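You operate a simulated robot arm through the tools that you are given. There is no shell and no other tool.

You are at the controls of a simulated robot arm. One attempt, no reset.

TASK
Fit the divider, put the green cloth in the blue half, close the carton and slide it into the press.
Fine: the local carton.

The check looks at the end state, three seconds after you hand in, the way a careful person would. Anything else that was tipped, shoved, dropped, spilled or broken makes it a failure. Flat cloth is picked up by pressing the open fingertips on it (5 to 10 N) and closing them slowly along it; thin cloth reads only 2 to 8 mm in the jaws.

THE ROBOT
A 7-joint arm with a two-finger parallel gripper, fixed in place. Base frame: the origin is at the foot of the arm, x ahead of it, y to its left, z up; the work surface is at about z = 0. Units: m, degrees, N and s.
With the tool pointing down near the work surface it reaches from about 0.24 to 0.62 m from the base axis. Its first joint turns from -66.0 to 66.0 degrees. Payload 2.6 kg.
The TCP is the grasp point between the finger pads, 0.03 m short of the fingertips. In the tool frame z runs along the fingers and y along their closing line. The gripper opens to 0.094 m. The fingers are 0.028 m wide and 0.01 m thick; the gripper's body (0.05 by 0.096 m) begins 0.055 m behind the TCP.
Orientation is told as [roll, pitch, yaw] about the base's x, y, z axes, in that order, counted from this pose: with the fingers straight down and closing along the base's y, the tool's x points along the base's -x, its y along +y and its z along -z.

THE INTERFACE
- The arm moves only by the tool move_arm. Its argument "steps" is one flat list of numbers, 7 for each row, row after row: the shift along the base's x, y, z in m, then the turn, a rotation vector about the base's x, y, z in rad, then the gripper command, from -1 (fully open) to 1 (shut), values between in proportion. In form: [x, y, z, wx, wy, wz, claw, x, y, z, wx, wy, wz, claw, ...]. A call has 1 to 20 rows; each row shifts and turns the commanded pose from where the row before left it. Each row takes 0.2 s and may step no farther than 0.05 m and 8.6 degrees from the row before; otherwise, or with a gripper value out of range, the whole call is refused. Where a pose cannot be reached the arm comes as near as it can. A force on the tool above 50 N (or 10 N above the force at the start of the call, whichever is more), or a blocked arm, ends the call early, and 0.2 s more pass. The fingers move at their own pace (about 0.072 m/s each) and stop on an object; they squeeze with about 41 N. The grip force told is the motor's: it shows also when the fingers shut on nothing. Time passes only in rows, and 0.2 s behind the last, so rows that do not move let the fingers close. It gives the time, the measured TCP pose, the force on the tool (base axes), the opening and the grip force at its end, in the units of the frame above (readings bear some noise), with the torque about the TCP (base axes, N m) and any sound that the robot's microphone picked up, and new pictures: "pictures" is both (left out), scene, wrist or none.
- Cameras (640 x 400 px; columns grow to the right, rows downward): "scene" is fixed at [0.0446, 0.4434, 0.5615]; the picture's right is [-0.65, -0.76, 0.00], its down [-0.45, 0.39, -0.80] and it looks along [0.61, -0.52, -0.60] (base axes); focal length 320 px, centre (320, 200). "wrist" rides on the gripper at [0.076, 0.014, -0.102] in the tool frame; the picture's right is [-0.18, 0.98, 0.00], its down [-0.75, -0.14, -0.64] and it looks along [-0.63, -0.12, 0.77] (tool axes); focal length 243 px, centre (320, 200). There is no depth. A picture from a camera that has moved, and an enlarged one, comes with that camera's place and axes in the base frame and with its lens.
- enlarge(camera, box): a new picture of the part [left, top, right, bottom] of that camera's present view, enlarged. It takes no simulated time.
- sign_off(): hands the job in; it is judged then, once.

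Nothing tells you positions but the pictures and the camera data. Unless the task says otherwise, let go and move clear before handing in.

The tools are called by a JSON object that holds its "name" and its "arguments". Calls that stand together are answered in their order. move_arm: Moves the arm, as the interface text tells. Its arguments: {"type":"object","properties":{"steps":{"type":"array"},"pictures":{"type":"string","enum":["both","scene","wrist","none"]}},"required":["steps"]} The other tools are called the same way: enlarge (camera, box) takes an enlarged picture of a part of a camera's view; sign_off () hands the job in.

At the start:

```text
time_s: 0.0
position: [0.3394, 0.125, 0.3555]
tcp_rot: [0.0, 0.0, 0.1]
wrist_force: [0.3, -0.4, -0.4]
torque: [-0.05, -0.01, 0.03]
opening: 0.0941
grip_force: 0.0
```

scene: 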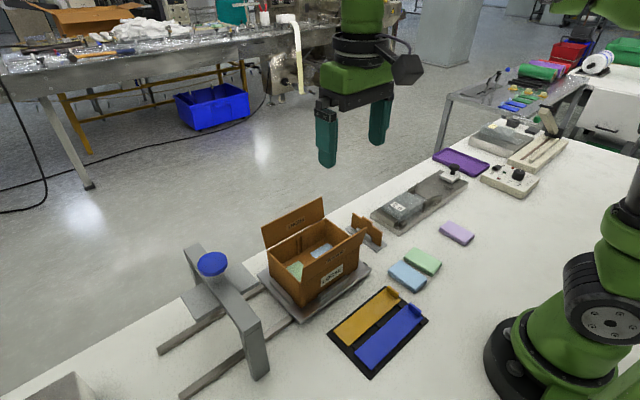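
wrist: 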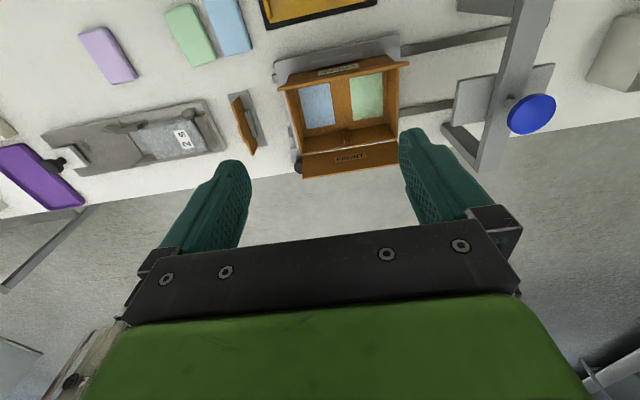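

I see an open carton on a tray beside a press, with a divider standing nearby, some cloths, coloured lids or panels, and a weight. I'll zoom in before moving anything.

{"name": "enlarge", "arguments": {"camera": "scene", "box": [240, 180, 400, 340]}}

{"name": "enlarge", "arguments": {"camera": "scene", "box": [320, 120, 560, 270]}}

{"name": "enlarge", "arguments": {"camera": "scene", "box": [140, 220, 460, 400]}}

{"name": "enlarge", "arguments": {"camera": "wrist", "box": [220, 0, 440, 190]}}

{"name": "enlarge", "arguments": {"camera": "wrist", "box": [420, 0, 640, 190]}}

{"name": "enlarge", "arguments": {"camera": "wrist", "box": [0, 0, 280, 220]}}

```text
2.50 times, centred on (320, 260) of scene
camera zoom: at [0.0446, 0.4434, 0.5615], right [-0.65, -0.76, 0.0], down [-0.45, 0.39, -0.8], along [0.61, -0.52, -0.6], focal length 801 px, centre (320, 50)
```

zoom: 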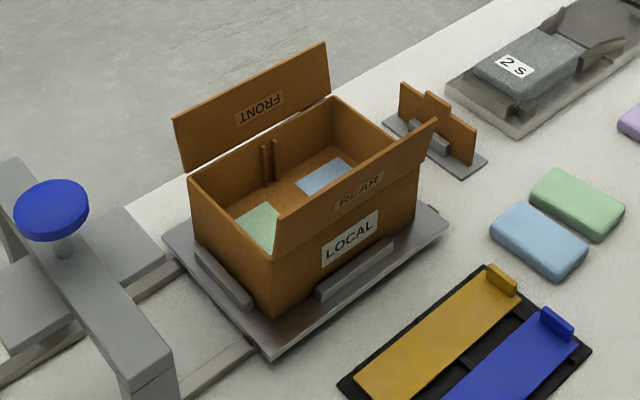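

```text
2.67 times, centred on (440, 195) of scene
camera zoom: at [0.0446, 0.4434, 0.5615], right [-0.65, -0.76, 0.0], down [-0.45, 0.39, -0.8], along [0.61, -0.52, -0.6], focal length 855 px, centre (0, 213)
```

zoom: 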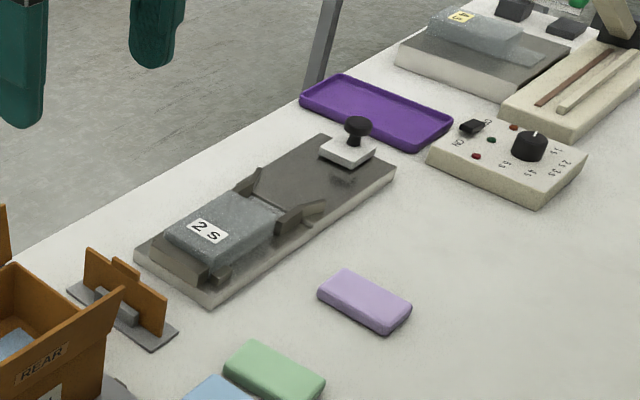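

```text
2.00 times, centred on (300, 310) of scene
camera zoom: at [0.0446, 0.4434, 0.5615], right [-0.65, -0.76, 0.0], down [-0.45, 0.39, -0.8], along [0.61, -0.52, -0.6], focal length 641 px, centre (360, -20)
```

zoom: 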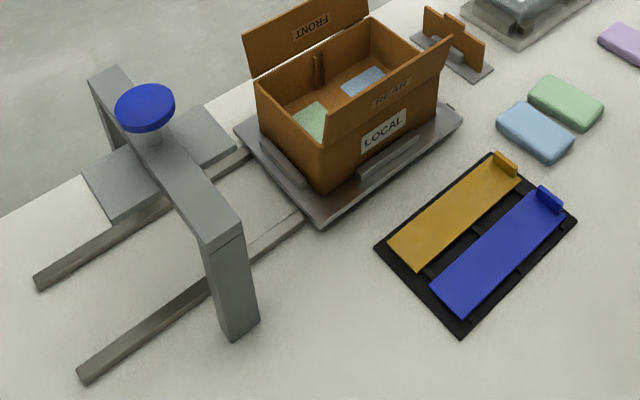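

```text
2.11 times, centred on (330, 95) of wrist
camera zoom: at [0.264, 0.1385, 0.4567], right [0.18, 0.98, 0.0], down [0.75, -0.14, 0.64], along [0.63, -0.12, -0.77], focal length 511 px, centre (299, 421)
```

zoom: 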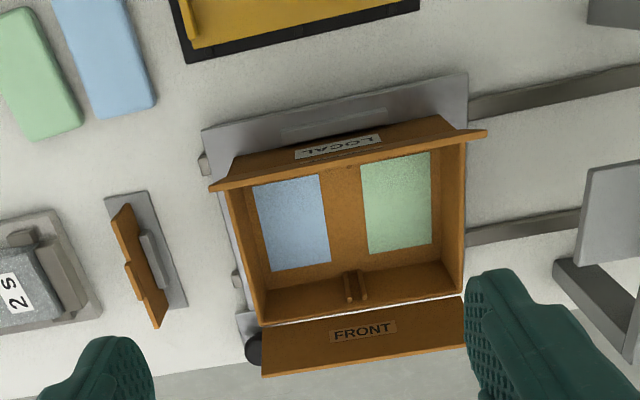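

```text
2.11 times, centred on (530, 95) of wrist
camera zoom: at [0.264, 0.1385, 0.4567], right [0.18, 0.98, 0.0], down [0.75, -0.14, 0.64], along [0.63, -0.12, -0.77], focal length 511 px, centre (-122, 421)
```

zoom: 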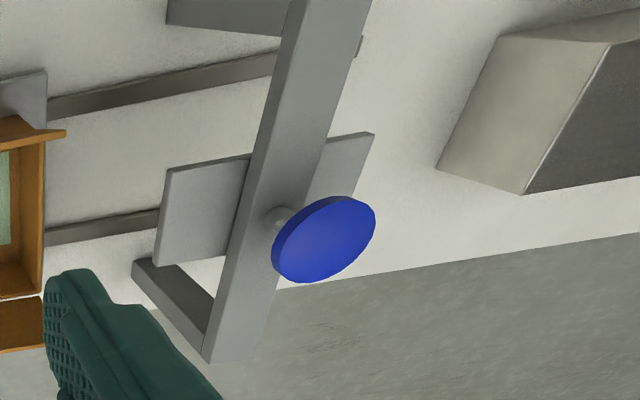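

```text
1.82 times, centred on (140, 110) of wrist
camera zoom: at [0.264, 0.1385, 0.4567], right [0.18, 0.98, 0.0], down [0.75, -0.14, 0.64], along [0.63, -0.12, -0.77], focal length 441 px, centre (647, 364)
```

zoom: 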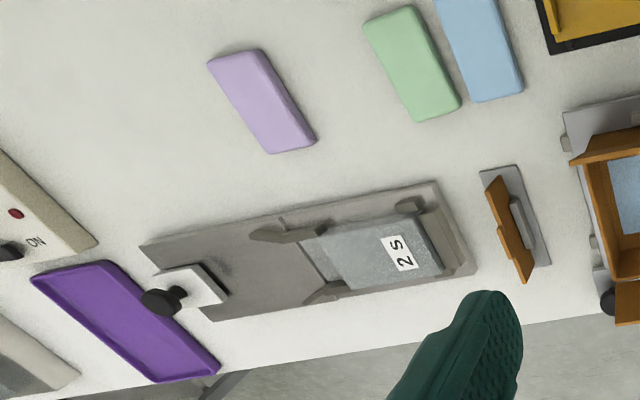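

The carton lies along y at roughly x 0.29 to 0.40, y 0 to 0.155, on a sled with rails leading to the press at +y. I'll look closer at the surroundings, including any writing, before I move.

{"name": "enlarge", "arguments": {"camera": "scene", "box": [310, 270, 440, 390]}}

{"name": "enlarge", "arguments": {"camera": "scene", "box": [430, 80, 590, 200]}}

{"name": "enlarge", "arguments": {"camera": "scene", "box": [0, 230, 280, 400]}}

{"name": "enlarge", "arguments": {"camera": "scene", "box": [250, 190, 390, 300]}}

{"name": "enlarge", "arguments": {"camera": "wrist", "box": [260, 30, 420, 190]}}

{"name": "enlarge", "arguments": {"camera": "scene", "box": [340, 190, 400, 260]}}

```text
3.33 times, centred on (375, 330) of scene
camera zoom: at [0.0446, 0.4434, 0.5615], right [-0.65, -0.76, 0.0], down [-0.45, 0.39, -0.8], along [0.61, -0.52, -0.6], focal length 1068 px, centre (137, -233)
```

zoom: 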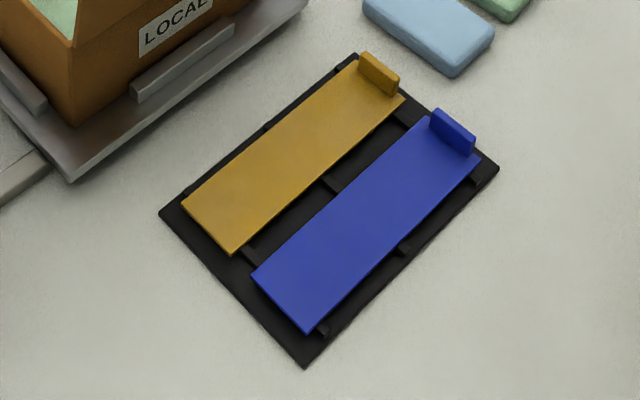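

```text
3.33 times, centred on (510, 140) of scene
camera zoom: at [0.0446, 0.4434, 0.5615], right [-0.65, -0.76, 0.0], down [-0.45, 0.39, -0.8], along [0.61, -0.52, -0.6], focal length 1068 px, centre (-313, 400)
```

zoom: 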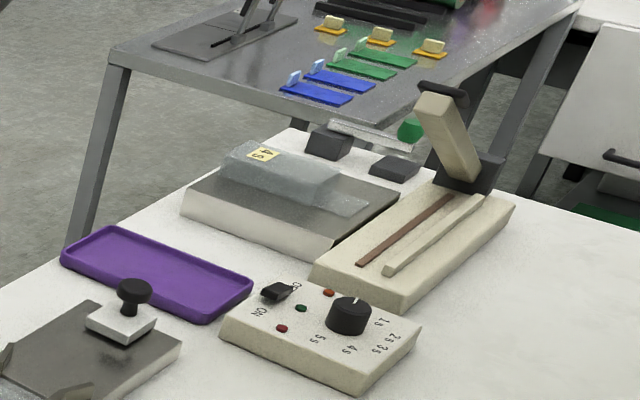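

```text
2.29 times, centred on (140, 315) of scene
camera zoom: at [0.0446, 0.4434, 0.5615], right [-0.65, -0.76, 0.0], down [-0.45, 0.39, -0.8], along [0.61, -0.52, -0.6], focal length 732 px, centre (731, -63)
```

zoom: 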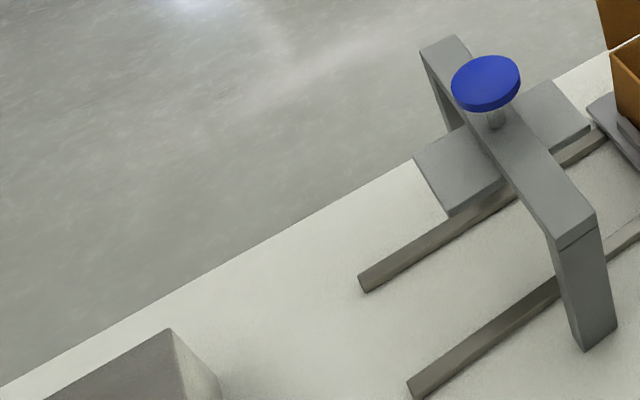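

```text
3.64 times, centred on (320, 245) of scene
camera zoom: at [0.0446, 0.4434, 0.5615], right [-0.65, -0.76, 0.0], down [-0.45, 0.39, -0.8], along [0.61, -0.52, -0.6], focal length 1165 px, centre (320, 36)
```

zoom: 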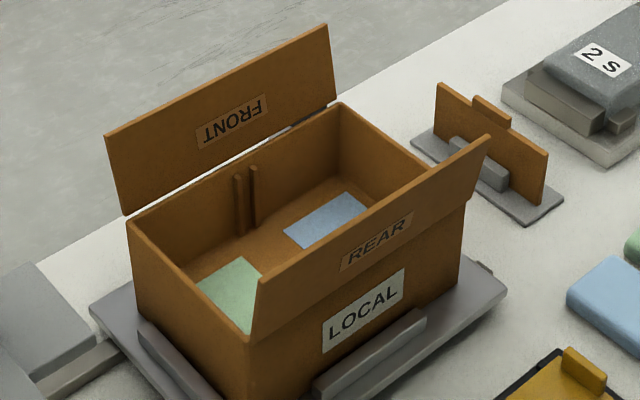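

```text
2.50 times, centred on (340, 110) of wrist
camera zoom: at [0.264, 0.1385, 0.4567], right [0.18, 0.98, 0.0], down [0.75, -0.14, 0.64], along [0.63, -0.12, -0.77], focal length 606 px, centre (270, 425)
```

zoom: 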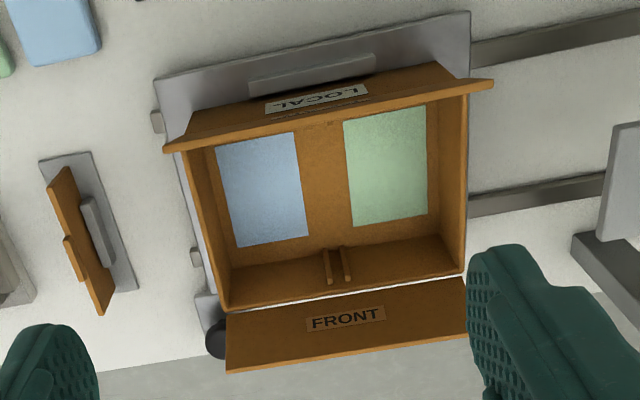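

```text
5.71 times, centred on (370, 225) of scene
camera zoom: at [0.0446, 0.4434, 0.5615], right [-0.65, -0.76, 0.0], down [-0.45, 0.39, -0.8], along [0.61, -0.52, -0.6], focal length 1831 px, centre (34, 57)
```

zoom: 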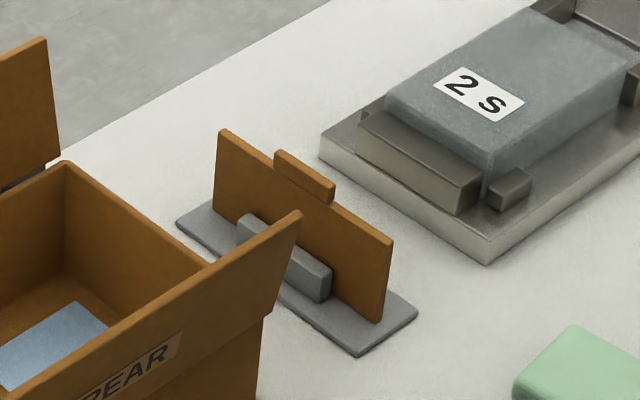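

The carton spans about x 0.36 to 0.467 and y 0.068 to 0.226, with its wall tops near z 0.086. The divider stands in a holder near x 0.37 to 0.466, y -0.022, already square to y. I'll move above it for a closer look.

{"name": "move_arm", "arguments": {"steps": [0.02, -0.037, -0.02, 0, 0, 0, -0.2, 0.02, -0.037, -0.02, 0, 0, 0, -0.2, 0.02, -0.037, -0.02, 0, 0, 0, -0.2, 0.018, -0.036, -0.02, 0, 0, 0, -0.2, 0, 0, -0.03, 0, 0, 0, -0.2, 0, 0, -0.03, 0, 0, 0, -0.2, 0, 0, 0, 0, 0, 0, -0.2]}}

```text
time_s: 1.6
position: [0.4167, -0.0197, 0.2167]
tcp_rot: [0.0, 0.0, 0.0]
wrist_force: [1.3, 0.6, -0.3]
torque: [-0.02, 0.02, 0.01]
opening: 0.0561
grip_force: 0.0
camera wrist: at [0.3412, -0.0059, 0.3186], right [0.18, 0.98, 0.0], down [0.75, -0.14, 0.64], along [0.63, -0.12, -0.77], focal length 243 px, centre (320, 200)
```

scene: 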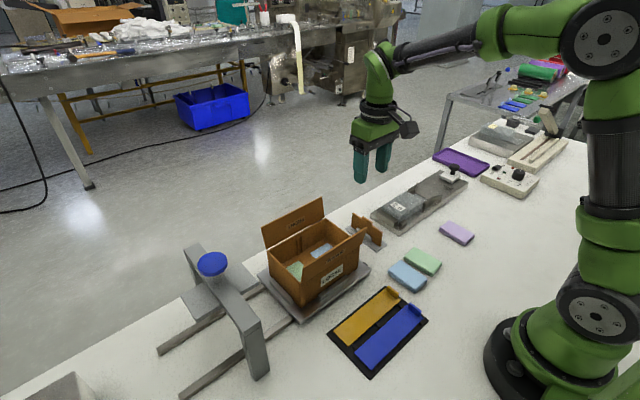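
wrist: 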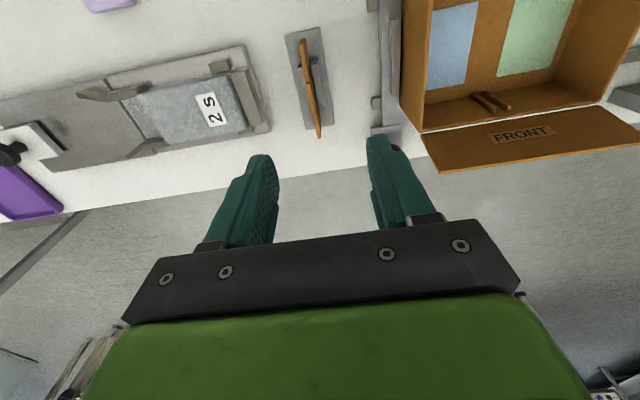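

{"name": "enlarge", "arguments": {"camera": "wrist", "box": [270, 10, 430, 150]}}

{"name": "enlarge", "arguments": {"camera": "wrist", "box": [380, 0, 640, 160]}}

{"name": "enlarge", "arguments": {"camera": "scene", "box": [340, 190, 400, 260]}}

```text
2.86 times, centred on (350, 80) of wrist
camera zoom: at [0.3412, -0.0059, 0.3186], right [0.18, 0.98, 0.0], down [0.75, -0.14, 0.64], along [0.63, -0.12, -0.77], focal length 693 px, centre (234, 543)
```

zoom: 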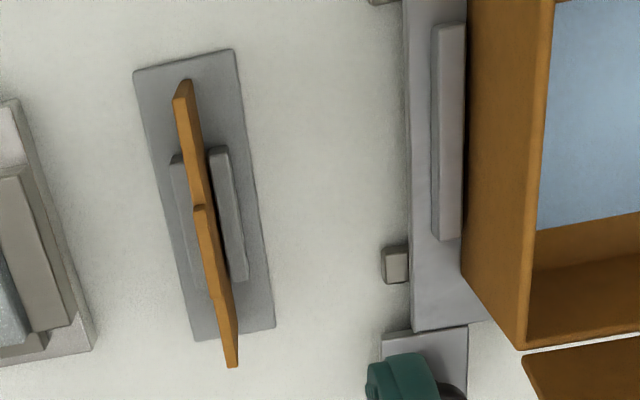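

```text
2.46 times, centred on (510, 80) of wrist
camera zoom: at [0.3412, -0.0059, 0.3186], right [0.18, 0.98, 0.0], down [0.75, -0.14, 0.64], along [0.63, -0.12, -0.77], focal length 597 px, centre (-148, 495)
```

zoom: 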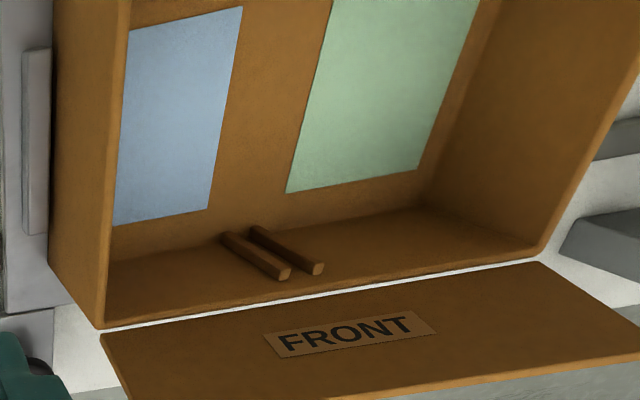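

```text
5.71 times, centred on (370, 225) of scene
camera zoom: at [0.0446, 0.4434, 0.5615], right [-0.65, -0.76, 0.0], down [-0.45, 0.39, -0.8], along [0.61, -0.52, -0.6], focal length 1831 px, centre (34, 57)
```

zoom: 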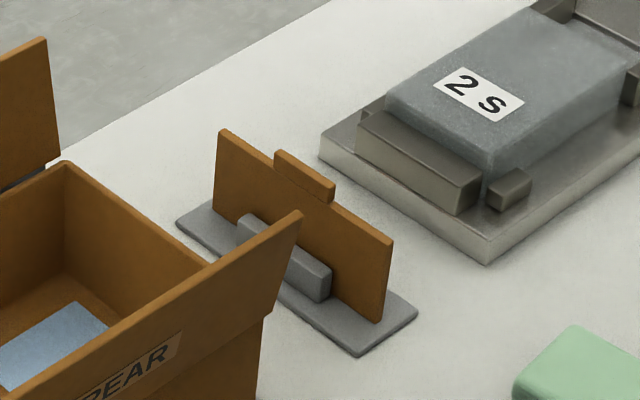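

The divider is aligned with x, its tab is centred near x 0.42, y -0.027, and its top is near z 0.06. I'll go down partway and check the centring.

{"name": "move_arm", "arguments": {"steps": [0.003, -0.007, -0.03, 0, 0, 0, -0.2, 0, 0, -0.04, 0, 0, 0, -0.2, 0, 0, -0.03, 0, 0, 0, -0.2, 0, 0, 0, 0, 0, 0, -0.2]}}

{"name": "enlarge", "arguments": {"camera": "wrist", "box": [240, 60, 400, 200]}}

{"name": "enlarge", "arguments": {"camera": "scene", "box": [340, 180, 400, 250]}}

```text
time_s: 2.6
position: [0.4203, -0.0287, 0.1152]
tcp_rot: [0.0, 0.0, 0.0]
wrist_force: [0.3, 0.5, 0.1]
torque: [0.05, -0.01, 0.0]
opening: 0.0567
grip_force: 0.2
camera wrist: at [0.3454, -0.0149, 0.2183], right [0.18, 0.98, 0.0], down [0.75, -0.14, 0.64], along [0.63, -0.12, -0.77], focal length 243 px, centre (320, 200)
```

scene: 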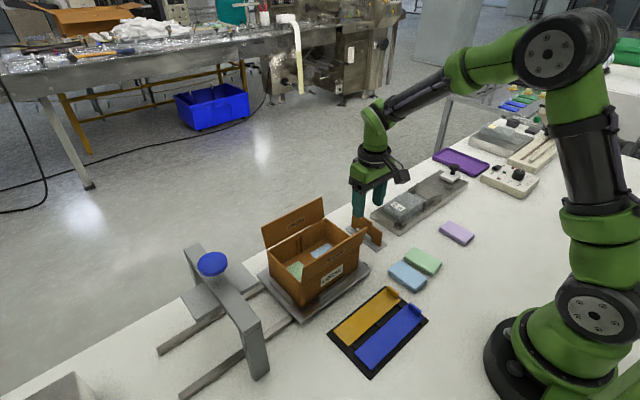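
wrist: 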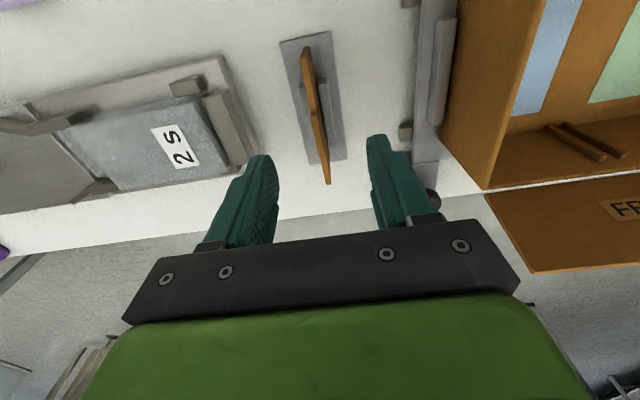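

```text
2.86 times, centred on (320, 130) of wrist
camera zoom: at [0.3454, -0.0149, 0.2183], right [0.18, 0.98, 0.0], down [0.75, -0.14, 0.64], along [0.63, -0.12, -0.77], focal length 693 px, centre (320, 400)
```

zoom: 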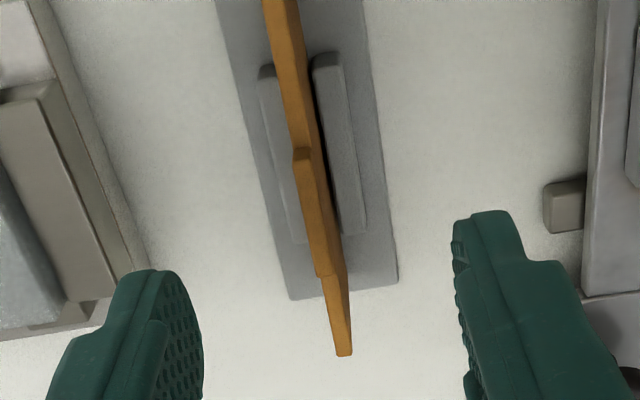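

```text
5.71 times, centred on (370, 215) of scene
camera zoom: at [0.0446, 0.4434, 0.5615], right [-0.65, -0.76, 0.0], down [-0.45, 0.39, -0.8], along [0.61, -0.52, -0.6], focal length 1831 px, centre (34, 114)
```

zoom: 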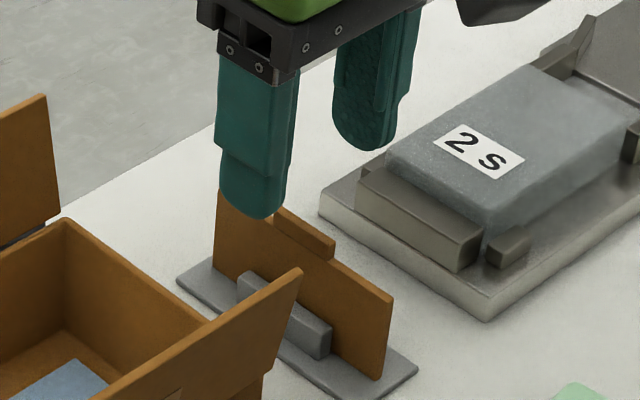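

The tab is about 1.5 mm further to -y than the TCP. I'll correct that, go down and close on the tab.

{"name": "move_arm", "arguments": {"steps": [-0.002, -0.0015, -0.02, 0, 0, 0, -0.2, 0, 0, -0.02, 0, 0, 0, -0.2, 0, 0, -0.012, 0, 0, 0, -0.2, 0, 0, 0, 0, 0, 0, -0.2]}}

{"name": "enlarge", "arguments": {"camera": "wrist", "box": [240, 60, 400, 200]}}

{"name": "enlarge", "arguments": {"camera": "scene", "box": [340, 180, 400, 250]}}

```text
time_s: 3.6
position: [0.4175, -0.0307, 0.063]
tcp_rot: [0.0, 0.0, -0.1]
wrist_force: [-0.3, -0.1, 0.2]
torque: [0.02, -0.01, -0.02]
opening: 0.0566
grip_force: 0.0
camera wrist: at [0.3424, -0.0161, 0.1656], right [0.18, 0.98, 0.0], down [0.75, -0.14, 0.64], along [0.63, -0.12, -0.77], focal length 243 px, centre (320, 200)
```

scene: 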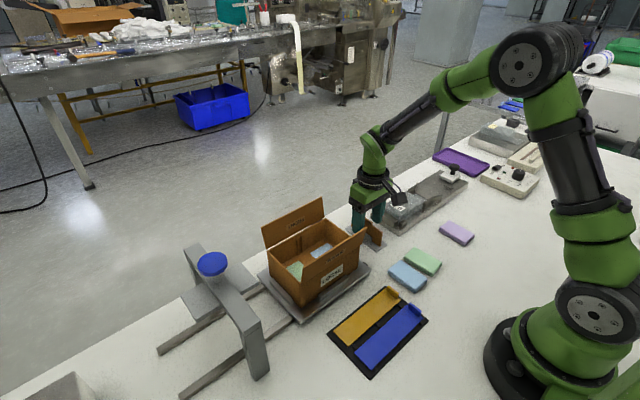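
wrist: 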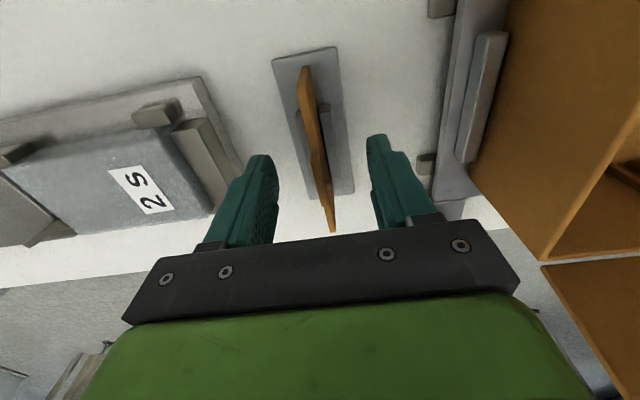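

```text
2.86 times, centred on (320, 130) of wrist
camera zoom: at [0.3424, -0.0161, 0.1656], right [0.18, 0.98, 0.0], down [0.75, -0.14, 0.64], along [0.63, -0.12, -0.77], focal length 693 px, centre (320, 400)
```

zoom: 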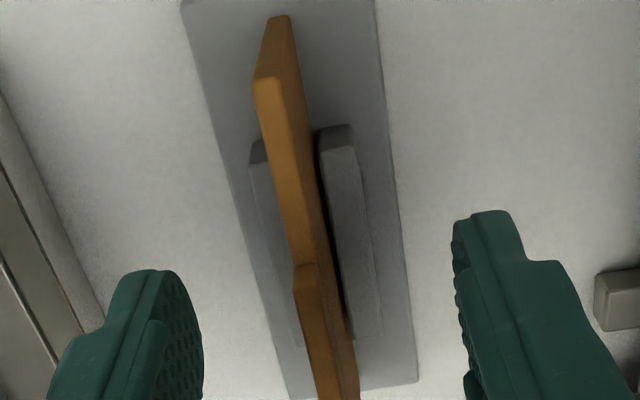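

```text
5.71 times, centred on (370, 215) of scene
camera zoom: at [0.0446, 0.4434, 0.5615], right [-0.65, -0.76, 0.0], down [-0.45, 0.39, -0.8], along [0.61, -0.52, -0.6], focal length 1831 px, centre (34, 114)
```

zoom: 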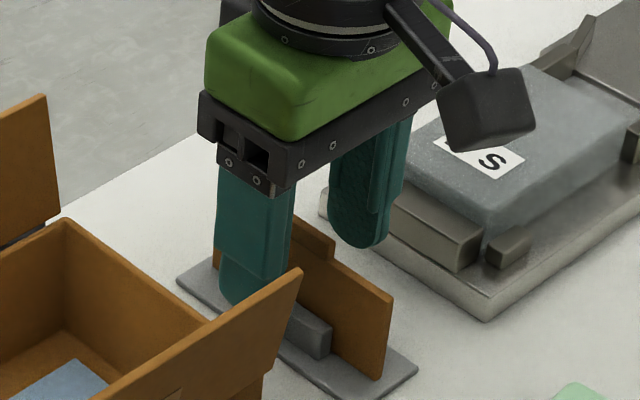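

It is well centred on the tab, so I'll close the fingers gradually.

{"name": "move_arm", "arguments": {"steps": [0, 0, 0, 0, 0, 0, 0.3, 0, 0, 0, 0, 0, 0, 0.6, 0, 0, 0, 0, 0, 0, 0.8, 0, 0, 0, 0, 0, 0, 1, 0, 0, 0, 0, 0, 0, 1, 0, 0, 0, 0, 0, 0, 1]}}

{"name": "enlarge", "arguments": {"camera": "wrist", "box": [240, 60, 400, 200]}}

{"name": "enlarge", "arguments": {"camera": "scene", "box": [340, 180, 400, 250]}}

```text
time_s: 5.0
position: [0.4179, -0.0298, 0.0636]
tcp_rot: [0.1, 0.0, 0.0]
wrist_force: [-0.2, 0.3, 3.4]
torque: [0.01, 0.0, -0.01]
opening: 0.0032
grip_force: 37.4
camera wrist: at [0.3425, -0.0162, 0.1659], right [0.18, 0.98, 0.0], down [0.75, -0.14, 0.64], along [0.63, -0.12, -0.77], focal length 243 px, centre (320, 200)
```

scene: 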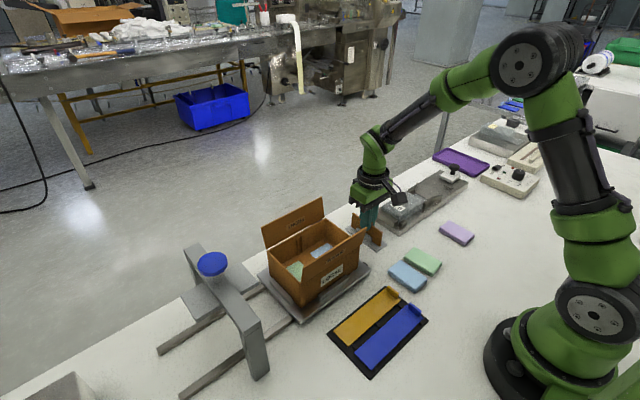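
wrist: 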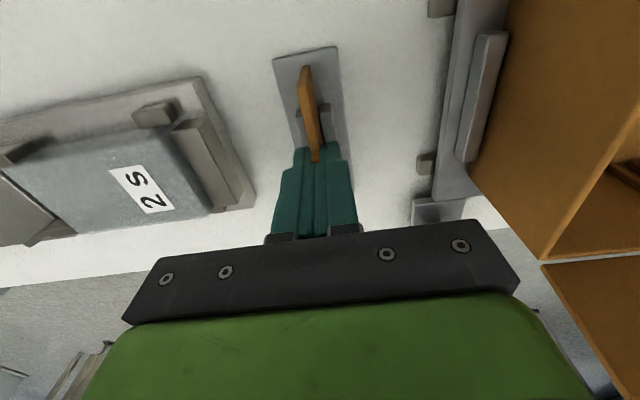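

```text
2.86 times, centred on (320, 130) of wrist
camera zoom: at [0.3425, -0.0162, 0.1659], right [0.18, 0.98, 0.0], down [0.75, -0.14, 0.64], along [0.63, -0.12, -0.77], focal length 693 px, centre (320, 400)
```

zoom: 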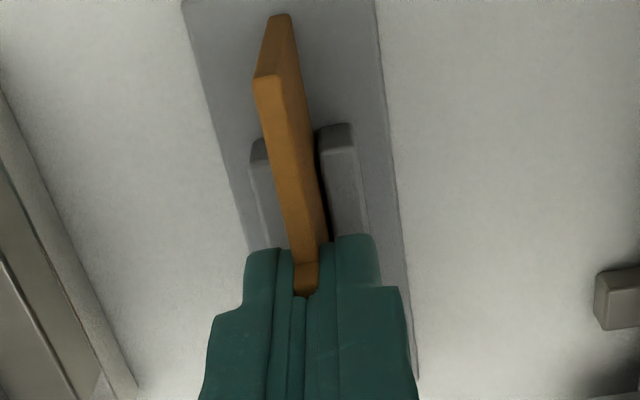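

```text
5.71 times, centred on (370, 215) of scene
camera zoom: at [0.0446, 0.4434, 0.5615], right [-0.65, -0.76, 0.0], down [-0.45, 0.39, -0.8], along [0.61, -0.52, -0.6], focal length 1831 px, centre (34, 114)
```

zoom: 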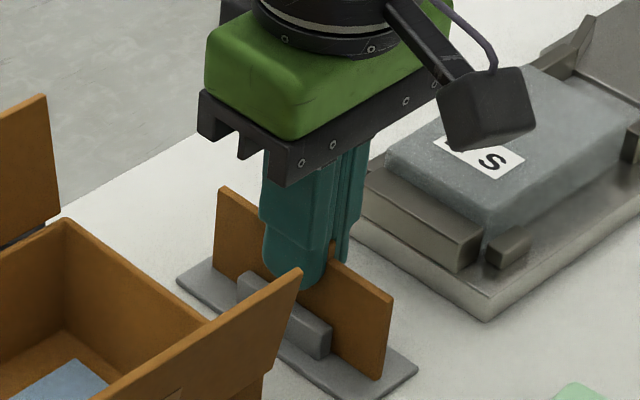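

The divider is gripped (opening 3.2 mm, 37 N). I'll lift it straight up out of the holder and check.

{"name": "move_arm", "arguments": {"steps": [0, 0, 0.01, 0, 0, 0, 1, 0, 0, 0.015, 0, 0, 0, 1, 0, 0, 0.025, 0, 0, 0, 1, 0, 0, 0.04, 0, 0, 0, 1, 0, 0, 0.04, 0, 0, 0, 1, 0, 0, 0, 0, 0, 0, 1]}}

{"name": "enlarge", "arguments": {"camera": "wrist", "box": [240, 60, 400, 200]}}

{"name": "enlarge", "arguments": {"camera": "scene", "box": [320, 160, 400, 250]}}

```text
time_s: 6.4
position: [0.4189, -0.0314, 0.1945]
tcp_rot: [0.0, 0.0, 0.0]
wrist_force: [0.4, -0.4, -0.4]
torque: [-0.02, -0.02, -0.07]
opening: 0.0028
grip_force: 37.5
camera wrist: at [0.3431, -0.0168, 0.2965], right [0.18, 0.98, 0.0], down [0.75, -0.14, 0.64], along [0.63, -0.12, -0.77], focal length 243 px, centre (320, 200)
```

scene: 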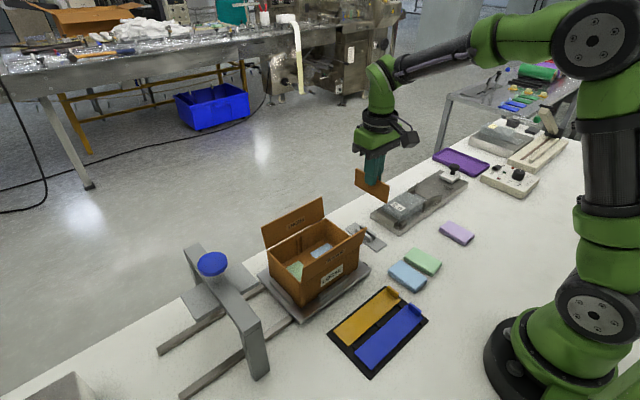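
wrist: 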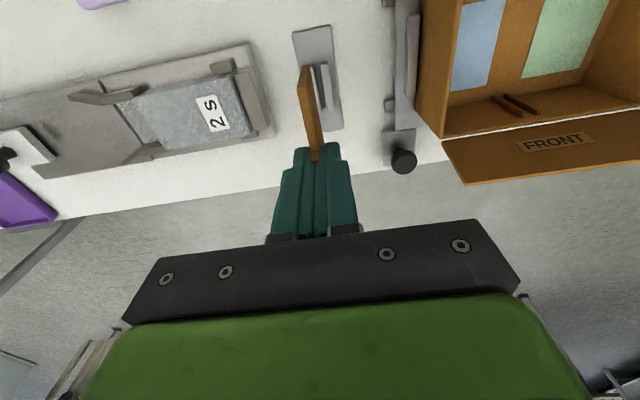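

```text
2.86 times, centred on (320, 130) of wrist
camera zoom: at [0.3431, -0.0168, 0.2965], right [0.18, 0.98, 0.0], down [0.75, -0.14, 0.64], along [0.63, -0.12, -0.77], focal length 693 px, centre (320, 400)
```

zoom: 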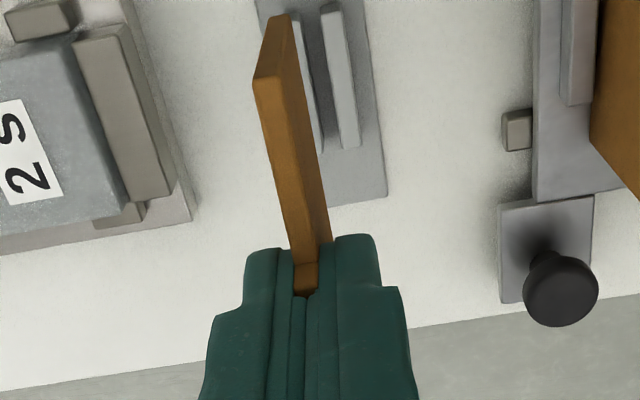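

```text
4.44 times, centred on (360, 205) of scene
camera zoom: at [0.0446, 0.4434, 0.5615], right [-0.65, -0.76, 0.0], down [-0.45, 0.39, -0.8], along [0.61, -0.52, -0.6], focal length 1424 px, centre (142, 178)
```

zoom: 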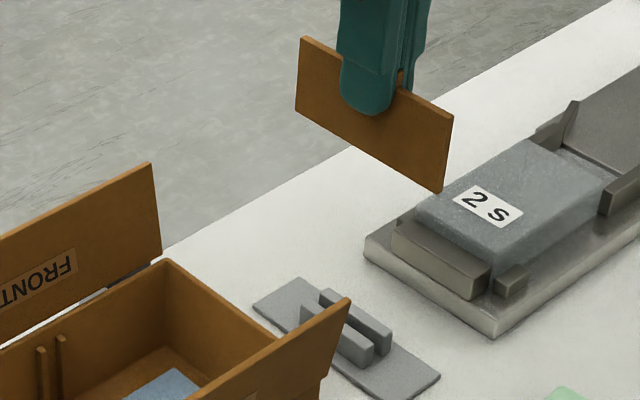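

The divider came out cleanly with about 0.10 m of board across x, hanging roughly 0.06 m below the TCP. I'll carry it over the carton's middle slot at y ≈ 0.146 and stay above the walls.

{"name": "move_arm", "arguments": {"steps": [-0.005, 0.03, 0, 0, 0, 0, 1, -0.0045, 0.03, 0, 0, 0, 0, 1, 0, 0.03, 0, 0, 0, 0, 1, 0, 0.03, 0, 0, 0, 0, 1, 0, 0.03, 0, 0, 0, 0, 1, 0, 0.028, 0, 0, 0, 0, 1, 0, 0, 0, 0, 0, 0, 1, 0, 0, 0, 0, 0, 0, 1]}}

{"name": "enlarge", "arguments": {"camera": "wrist", "box": [220, 0, 420, 170]}}

{"name": "enlarge", "arguments": {"camera": "scene", "box": [260, 180, 380, 300]}}

```text
time_s: 8.2
position: [0.409, 0.1476, 0.1909]
tcp_rot: [0.0, 0.0, -0.1]
wrist_force: [-0.7, 0.5, -1.0]
torque: [-0.01, 0.01, 0.02]
opening: 0.0031
grip_force: 37.7
camera wrist: at [0.3335, 0.1614, 0.2938], right [0.18, 0.98, 0.0], down [0.75, -0.14, 0.64], along [0.63, -0.12, -0.77], focal length 243 px, centre (320, 200)
```

scene: 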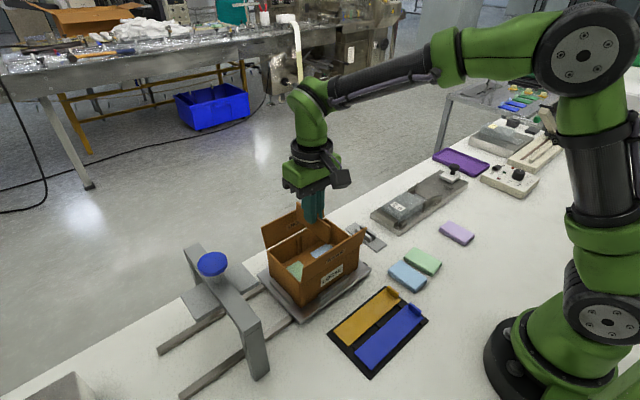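
wrist: 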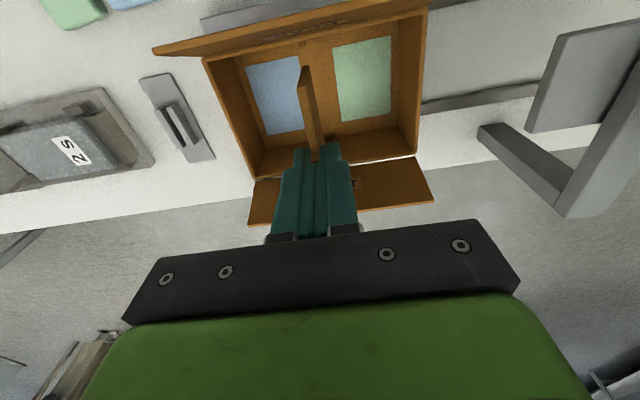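

```text
2.35 times, centred on (320, 85) of wrist
camera zoom: at [0.3335, 0.1614, 0.2938], right [0.18, 0.98, 0.0], down [0.75, -0.14, 0.64], along [0.63, -0.12, -0.77], focal length 571 px, centre (320, 471)
```

zoom: 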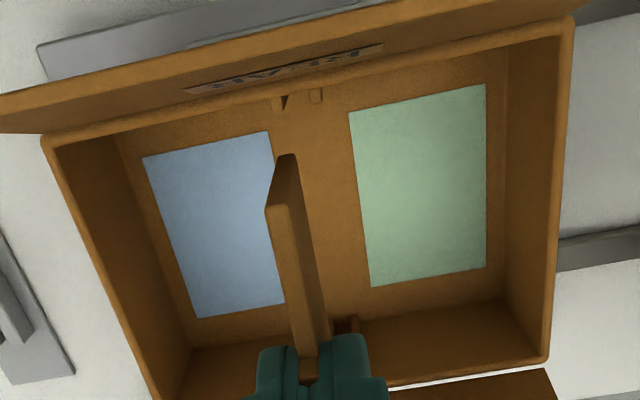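

```text
3.33 times, centred on (320, 240) of scene
camera zoom: at [0.0446, 0.4434, 0.5615], right [-0.65, -0.76, 0.0], down [-0.45, 0.39, -0.8], along [0.61, -0.52, -0.6], focal length 1068 px, centre (320, 67)
```

zoom: 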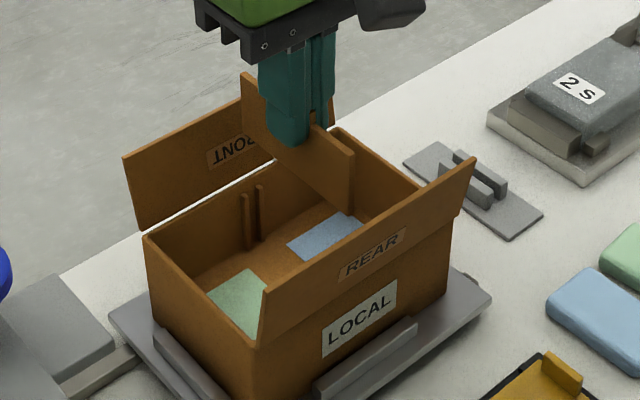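

In the wrist view the slot is about 2 mm further to +y than the board, and x centring is close. I'll lower the divider to just above the rim and re-measure there.

{"name": "move_arm", "arguments": {"steps": [0, 0.001, -0.02, 0, 0, 0, 1, 0, 0, -0.015, 0, 0, 0, 1, 0, 0, 0, 0, 0, 0, 1, 0, 0, 0, 0, 0, 0, 1]}}

{"name": "enlarge", "arguments": {"camera": "wrist", "box": [270, 40, 380, 170]}}

{"name": "enlarge", "arguments": {"camera": "scene", "box": [280, 200, 360, 280]}}

```text
time_s: 9.2
position: [0.4098, 0.1489, 0.1584]
tcp_rot: [0.0, 0.0, 0.0]
wrist_force: [-0.1, 0.1, -0.1]
torque: [-0.02, 0.0, -0.02]
opening: 0.0031
grip_force: 37.4
camera wrist: at [0.3335, 0.1625, 0.2599], right [0.18, 0.98, 0.0], down [0.75, -0.14, 0.64], along [0.63, -0.12, -0.77], focal length 243 px, centre (320, 200)
```

scene: 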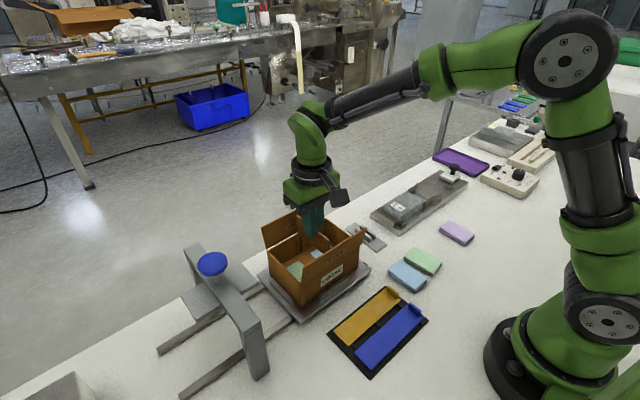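
wrist: 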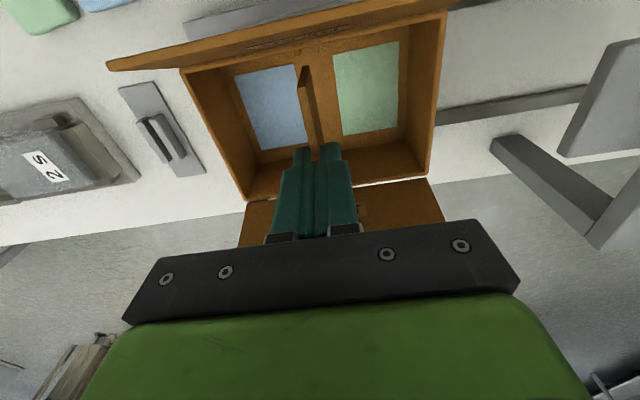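

```text
3.08 times, centred on (325, 105) of wrist
camera zoom: at [0.3335, 0.1625, 0.2599], right [0.18, 0.98, 0.0], down [0.75, -0.14, 0.64], along [0.63, -0.12, -0.77], focal length 746 px, centre (305, 492)
```

zoom: 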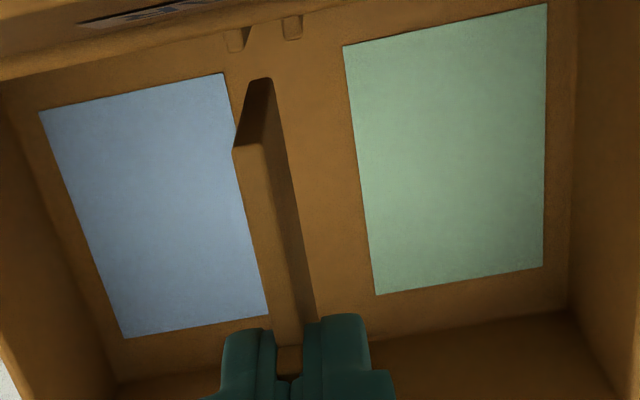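

```text
5.00 times, centred on (320, 240) of scene
camera zoom: at [0.0446, 0.4434, 0.5615], right [-0.65, -0.76, 0.0], down [-0.45, 0.39, -0.8], along [0.61, -0.52, -0.6], focal length 1602 px, centre (320, 0)
```

zoom: 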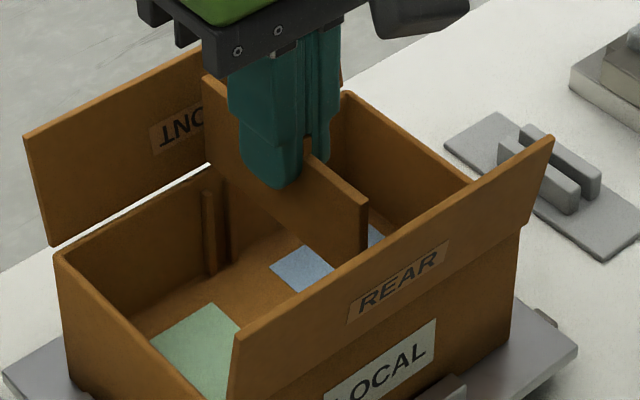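

The board is now within about 0.5 mm of the slot in y, and both views say it needs roughly 2 to 3 mm towards -x. I'll shift it and lower it a little, watching the force.

{"name": "move_arm", "arguments": {"steps": [-0.0025, 0.0003, -0.005, 0, 0, 0, 1, 0, 0, -0.006, 0, 0, 0, 1, 0, 0, -0.005, 0, 0, 0, 1, 0, 0, 0, 0, 0, 0, 1]}}

{"name": "enlarge", "arguments": {"camera": "wrist", "box": [270, 40, 380, 170]}}

{"name": "enlarge", "arguments": {"camera": "scene", "box": [280, 200, 360, 280]}}

```text
time_s: 10.2
position: [0.4083, 0.1476, 0.1437]
tcp_rot: [0.2, -0.2, 0.0]
wrist_force: [0.0, 1.5, 26.0]
torque: [0.07, -1.42, -0.1]
opening: 0.0033
grip_force: 38.5
camera wrist: at [0.3313, 0.1626, 0.2458], right [0.18, 0.98, 0.0], down [0.75, -0.14, 0.65], along [0.63, -0.12, -0.76], focal length 243 px, centre (320, 200)
```

scene: 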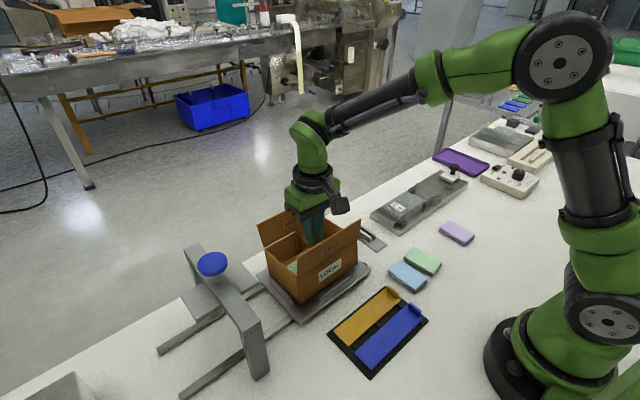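
wrist: 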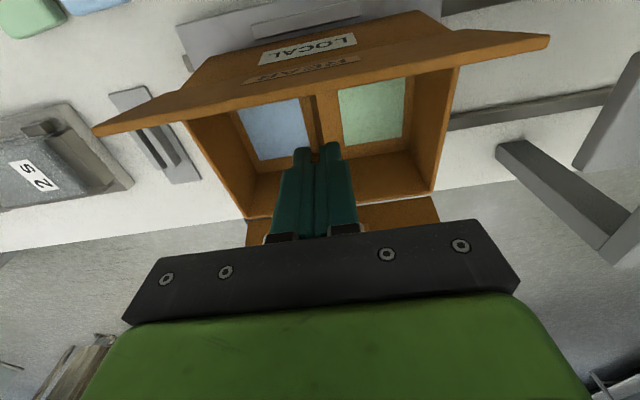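

```text
3.08 times, centred on (325, 105) of wrist
camera zoom: at [0.3313, 0.1626, 0.2458], right [0.18, 0.98, 0.0], down [0.75, -0.14, 0.65], along [0.63, -0.12, -0.76], focal length 746 px, centre (305, 492)
```

zoom: 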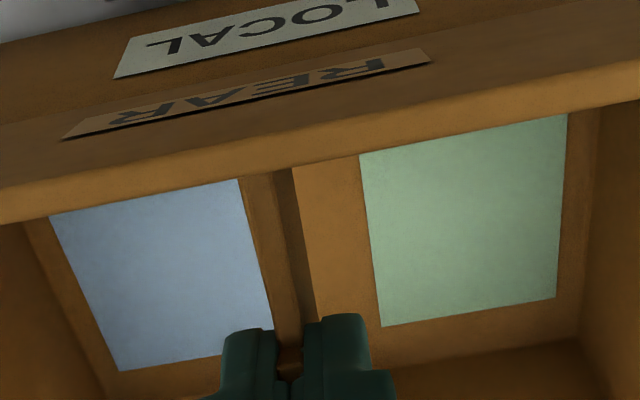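

```text
5.00 times, centred on (320, 240) of scene
camera zoom: at [0.0445, 0.4434, 0.5615], right [-0.65, -0.76, 0.0], down [-0.45, 0.39, -0.8], along [0.61, -0.52, -0.6], focal length 1602 px, centre (320, 0)
```

zoom: 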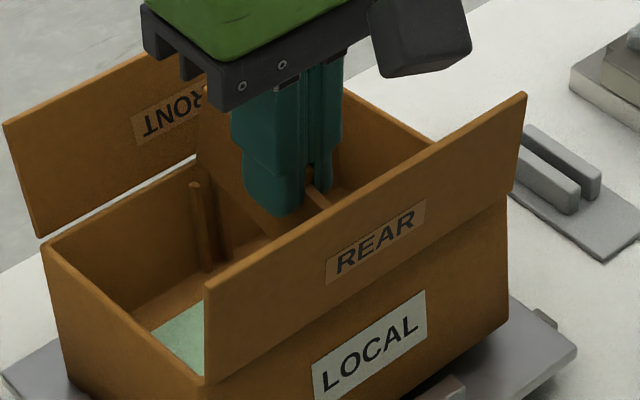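

The force is 26 N up with a torque of -1.42, so the front end of the board is landing on the front rim and tipping the carton slightly. I'll back off straight away.

{"name": "move_arm", "arguments": {"steps": [0, 0, 0.006, 0, 0, 0, 1, 0, 0, 0.008, 0, 0, 0, 1, 0, 0, 0.006, 0, 0, 0, 1, 0, 0, 0, 0, 0, 0, 1, 0, 0, 0, 0, 0, 0, 1]}}

{"name": "enlarge", "arguments": {"camera": "wrist", "box": [270, 40, 380, 170]}}

{"name": "enlarge", "arguments": {"camera": "scene", "box": [280, 200, 360, 280]}}

{"name": "enlarge", "arguments": {"camera": "scene", "box": [240, 180, 400, 340]}}

```text
time_s: 11.4
position: [0.4075, 0.1489, 0.1611]
tcp_rot: [0.0, -0.1, 0.0]
wrist_force: [-0.2, 0.2, 0.3]
torque: [0.01, 0.0, -0.01]
opening: 0.0032
grip_force: 38.1
camera wrist: at [0.3314, 0.1628, 0.2637], right [0.18, 0.98, 0.0], down [0.75, -0.14, 0.64], along [0.63, -0.12, -0.77], focal length 243 px, centre (320, 200)
```

scene: 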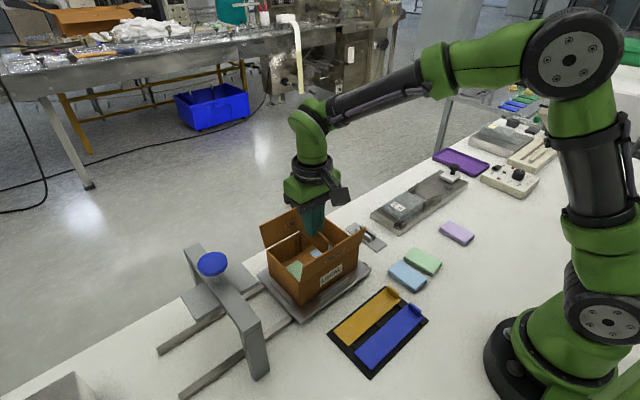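
wrist: 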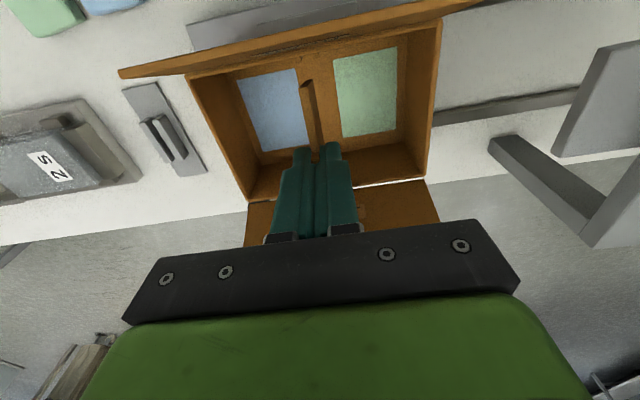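

```text
3.08 times, centred on (325, 105) of wrist
camera zoom: at [0.3314, 0.1628, 0.2637], right [0.18, 0.98, 0.0], down [0.75, -0.14, 0.64], along [0.63, -0.12, -0.77], focal length 746 px, centre (305, 492)
```

zoom: 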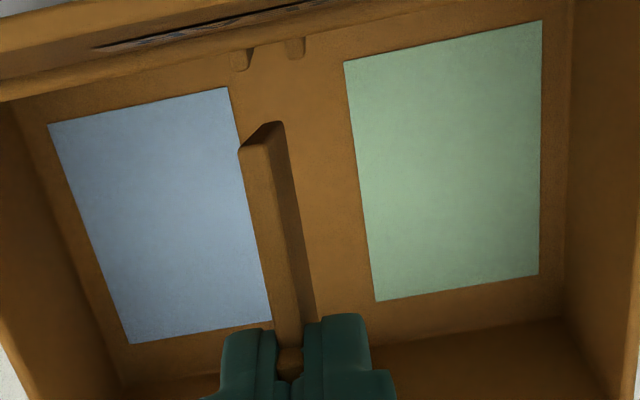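

```text
5.00 times, centred on (320, 240) of scene
camera zoom: at [0.0446, 0.4434, 0.5615], right [-0.65, -0.76, 0.0], down [-0.45, 0.39, -0.8], along [0.61, -0.52, -0.6], focal length 1602 px, centre (320, 0)
```

zoom: 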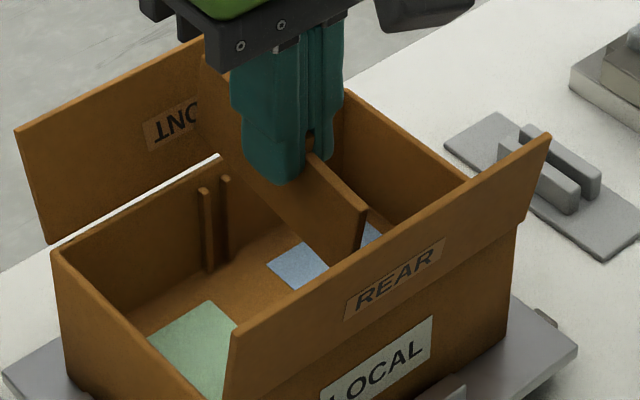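

```text
2.50 times, centred on (320, 260) of scene
camera zoom: at [0.0446, 0.4434, 0.5615], right [-0.65, -0.76, 0.0], down [-0.45, 0.39, -0.8], along [0.61, -0.52, -0.6], focal length 801 px, centre (320, 50)
```

zoom: 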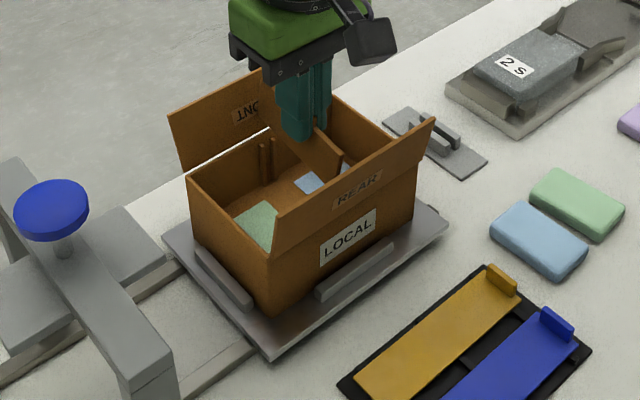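

The board has pitched about 7° in the grip with its front end up, and the carton has settled back flat. I'll pitch the wrist to level the board and measure again.

{"name": "move_arm", "arguments": {"steps": [0, 0, 0.003, 0, 0.06, 0, 1, 0, 0, 0.003, 0, 0.06, 0, 1, 0, 0, 0, 0, 0, 0, 1, 0, 0, 0, 0, 0, 0, 1]}}

{"name": "enlarge", "arguments": {"camera": "wrist", "box": [270, 40, 380, 170]}}

{"name": "enlarge", "arguments": {"camera": "scene", "box": [280, 190, 360, 270]}}

```text
time_s: 12.4
position: [0.4067, 0.148, 0.1674]
tcp_rot: [-0.1, 6.9, 0.0]
wrist_force: [0.7, 0.9, -0.1]
torque: [0.0, 0.0, -0.03]
opening: 0.0033
grip_force: 37.3
camera wrist: at [0.3433, 0.1621, 0.2782], right [0.18, 0.98, -0.02], down [0.83, -0.14, 0.55], along [0.53, -0.12, -0.84], focal length 243 px, centre (320, 200)
```

scene: 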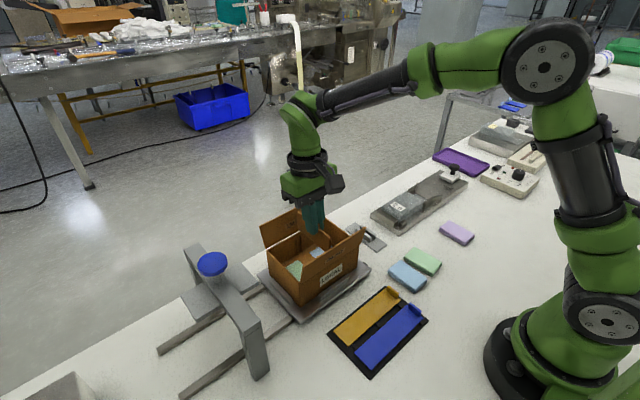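
wrist: 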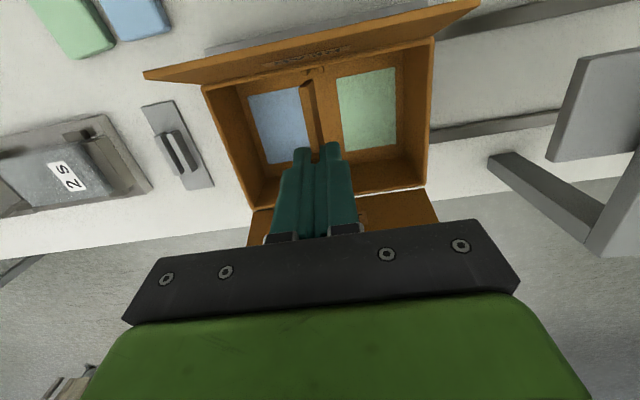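

```text
3.08 times, centred on (325, 105) of wrist
camera zoom: at [0.3433, 0.1621, 0.2782], right [0.18, 0.98, -0.02], down [0.83, -0.14, 0.55], along [0.53, -0.12, -0.84], focal length 746 px, centre (305, 492)
```

zoom: 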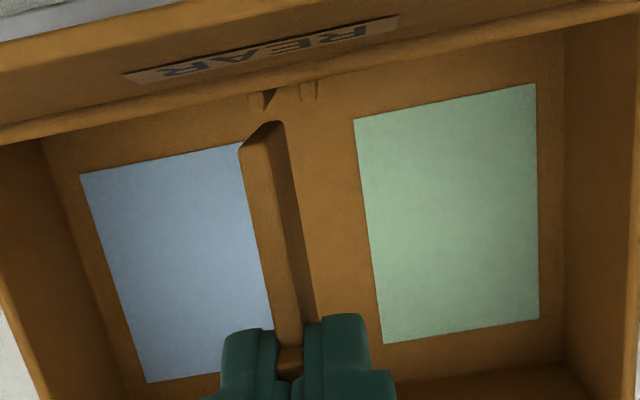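

```text
5.00 times, centred on (320, 230) of scene
camera zoom: at [0.0446, 0.4434, 0.5615], right [-0.65, -0.76, 0.0], down [-0.45, 0.39, -0.8], along [0.61, -0.52, -0.6], focal length 1602 px, centre (320, 50)
```

zoom: 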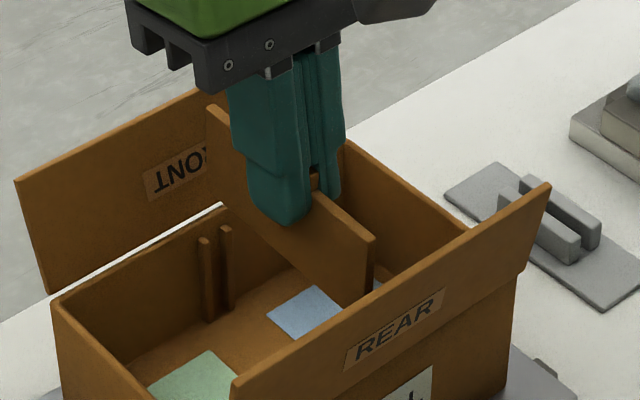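

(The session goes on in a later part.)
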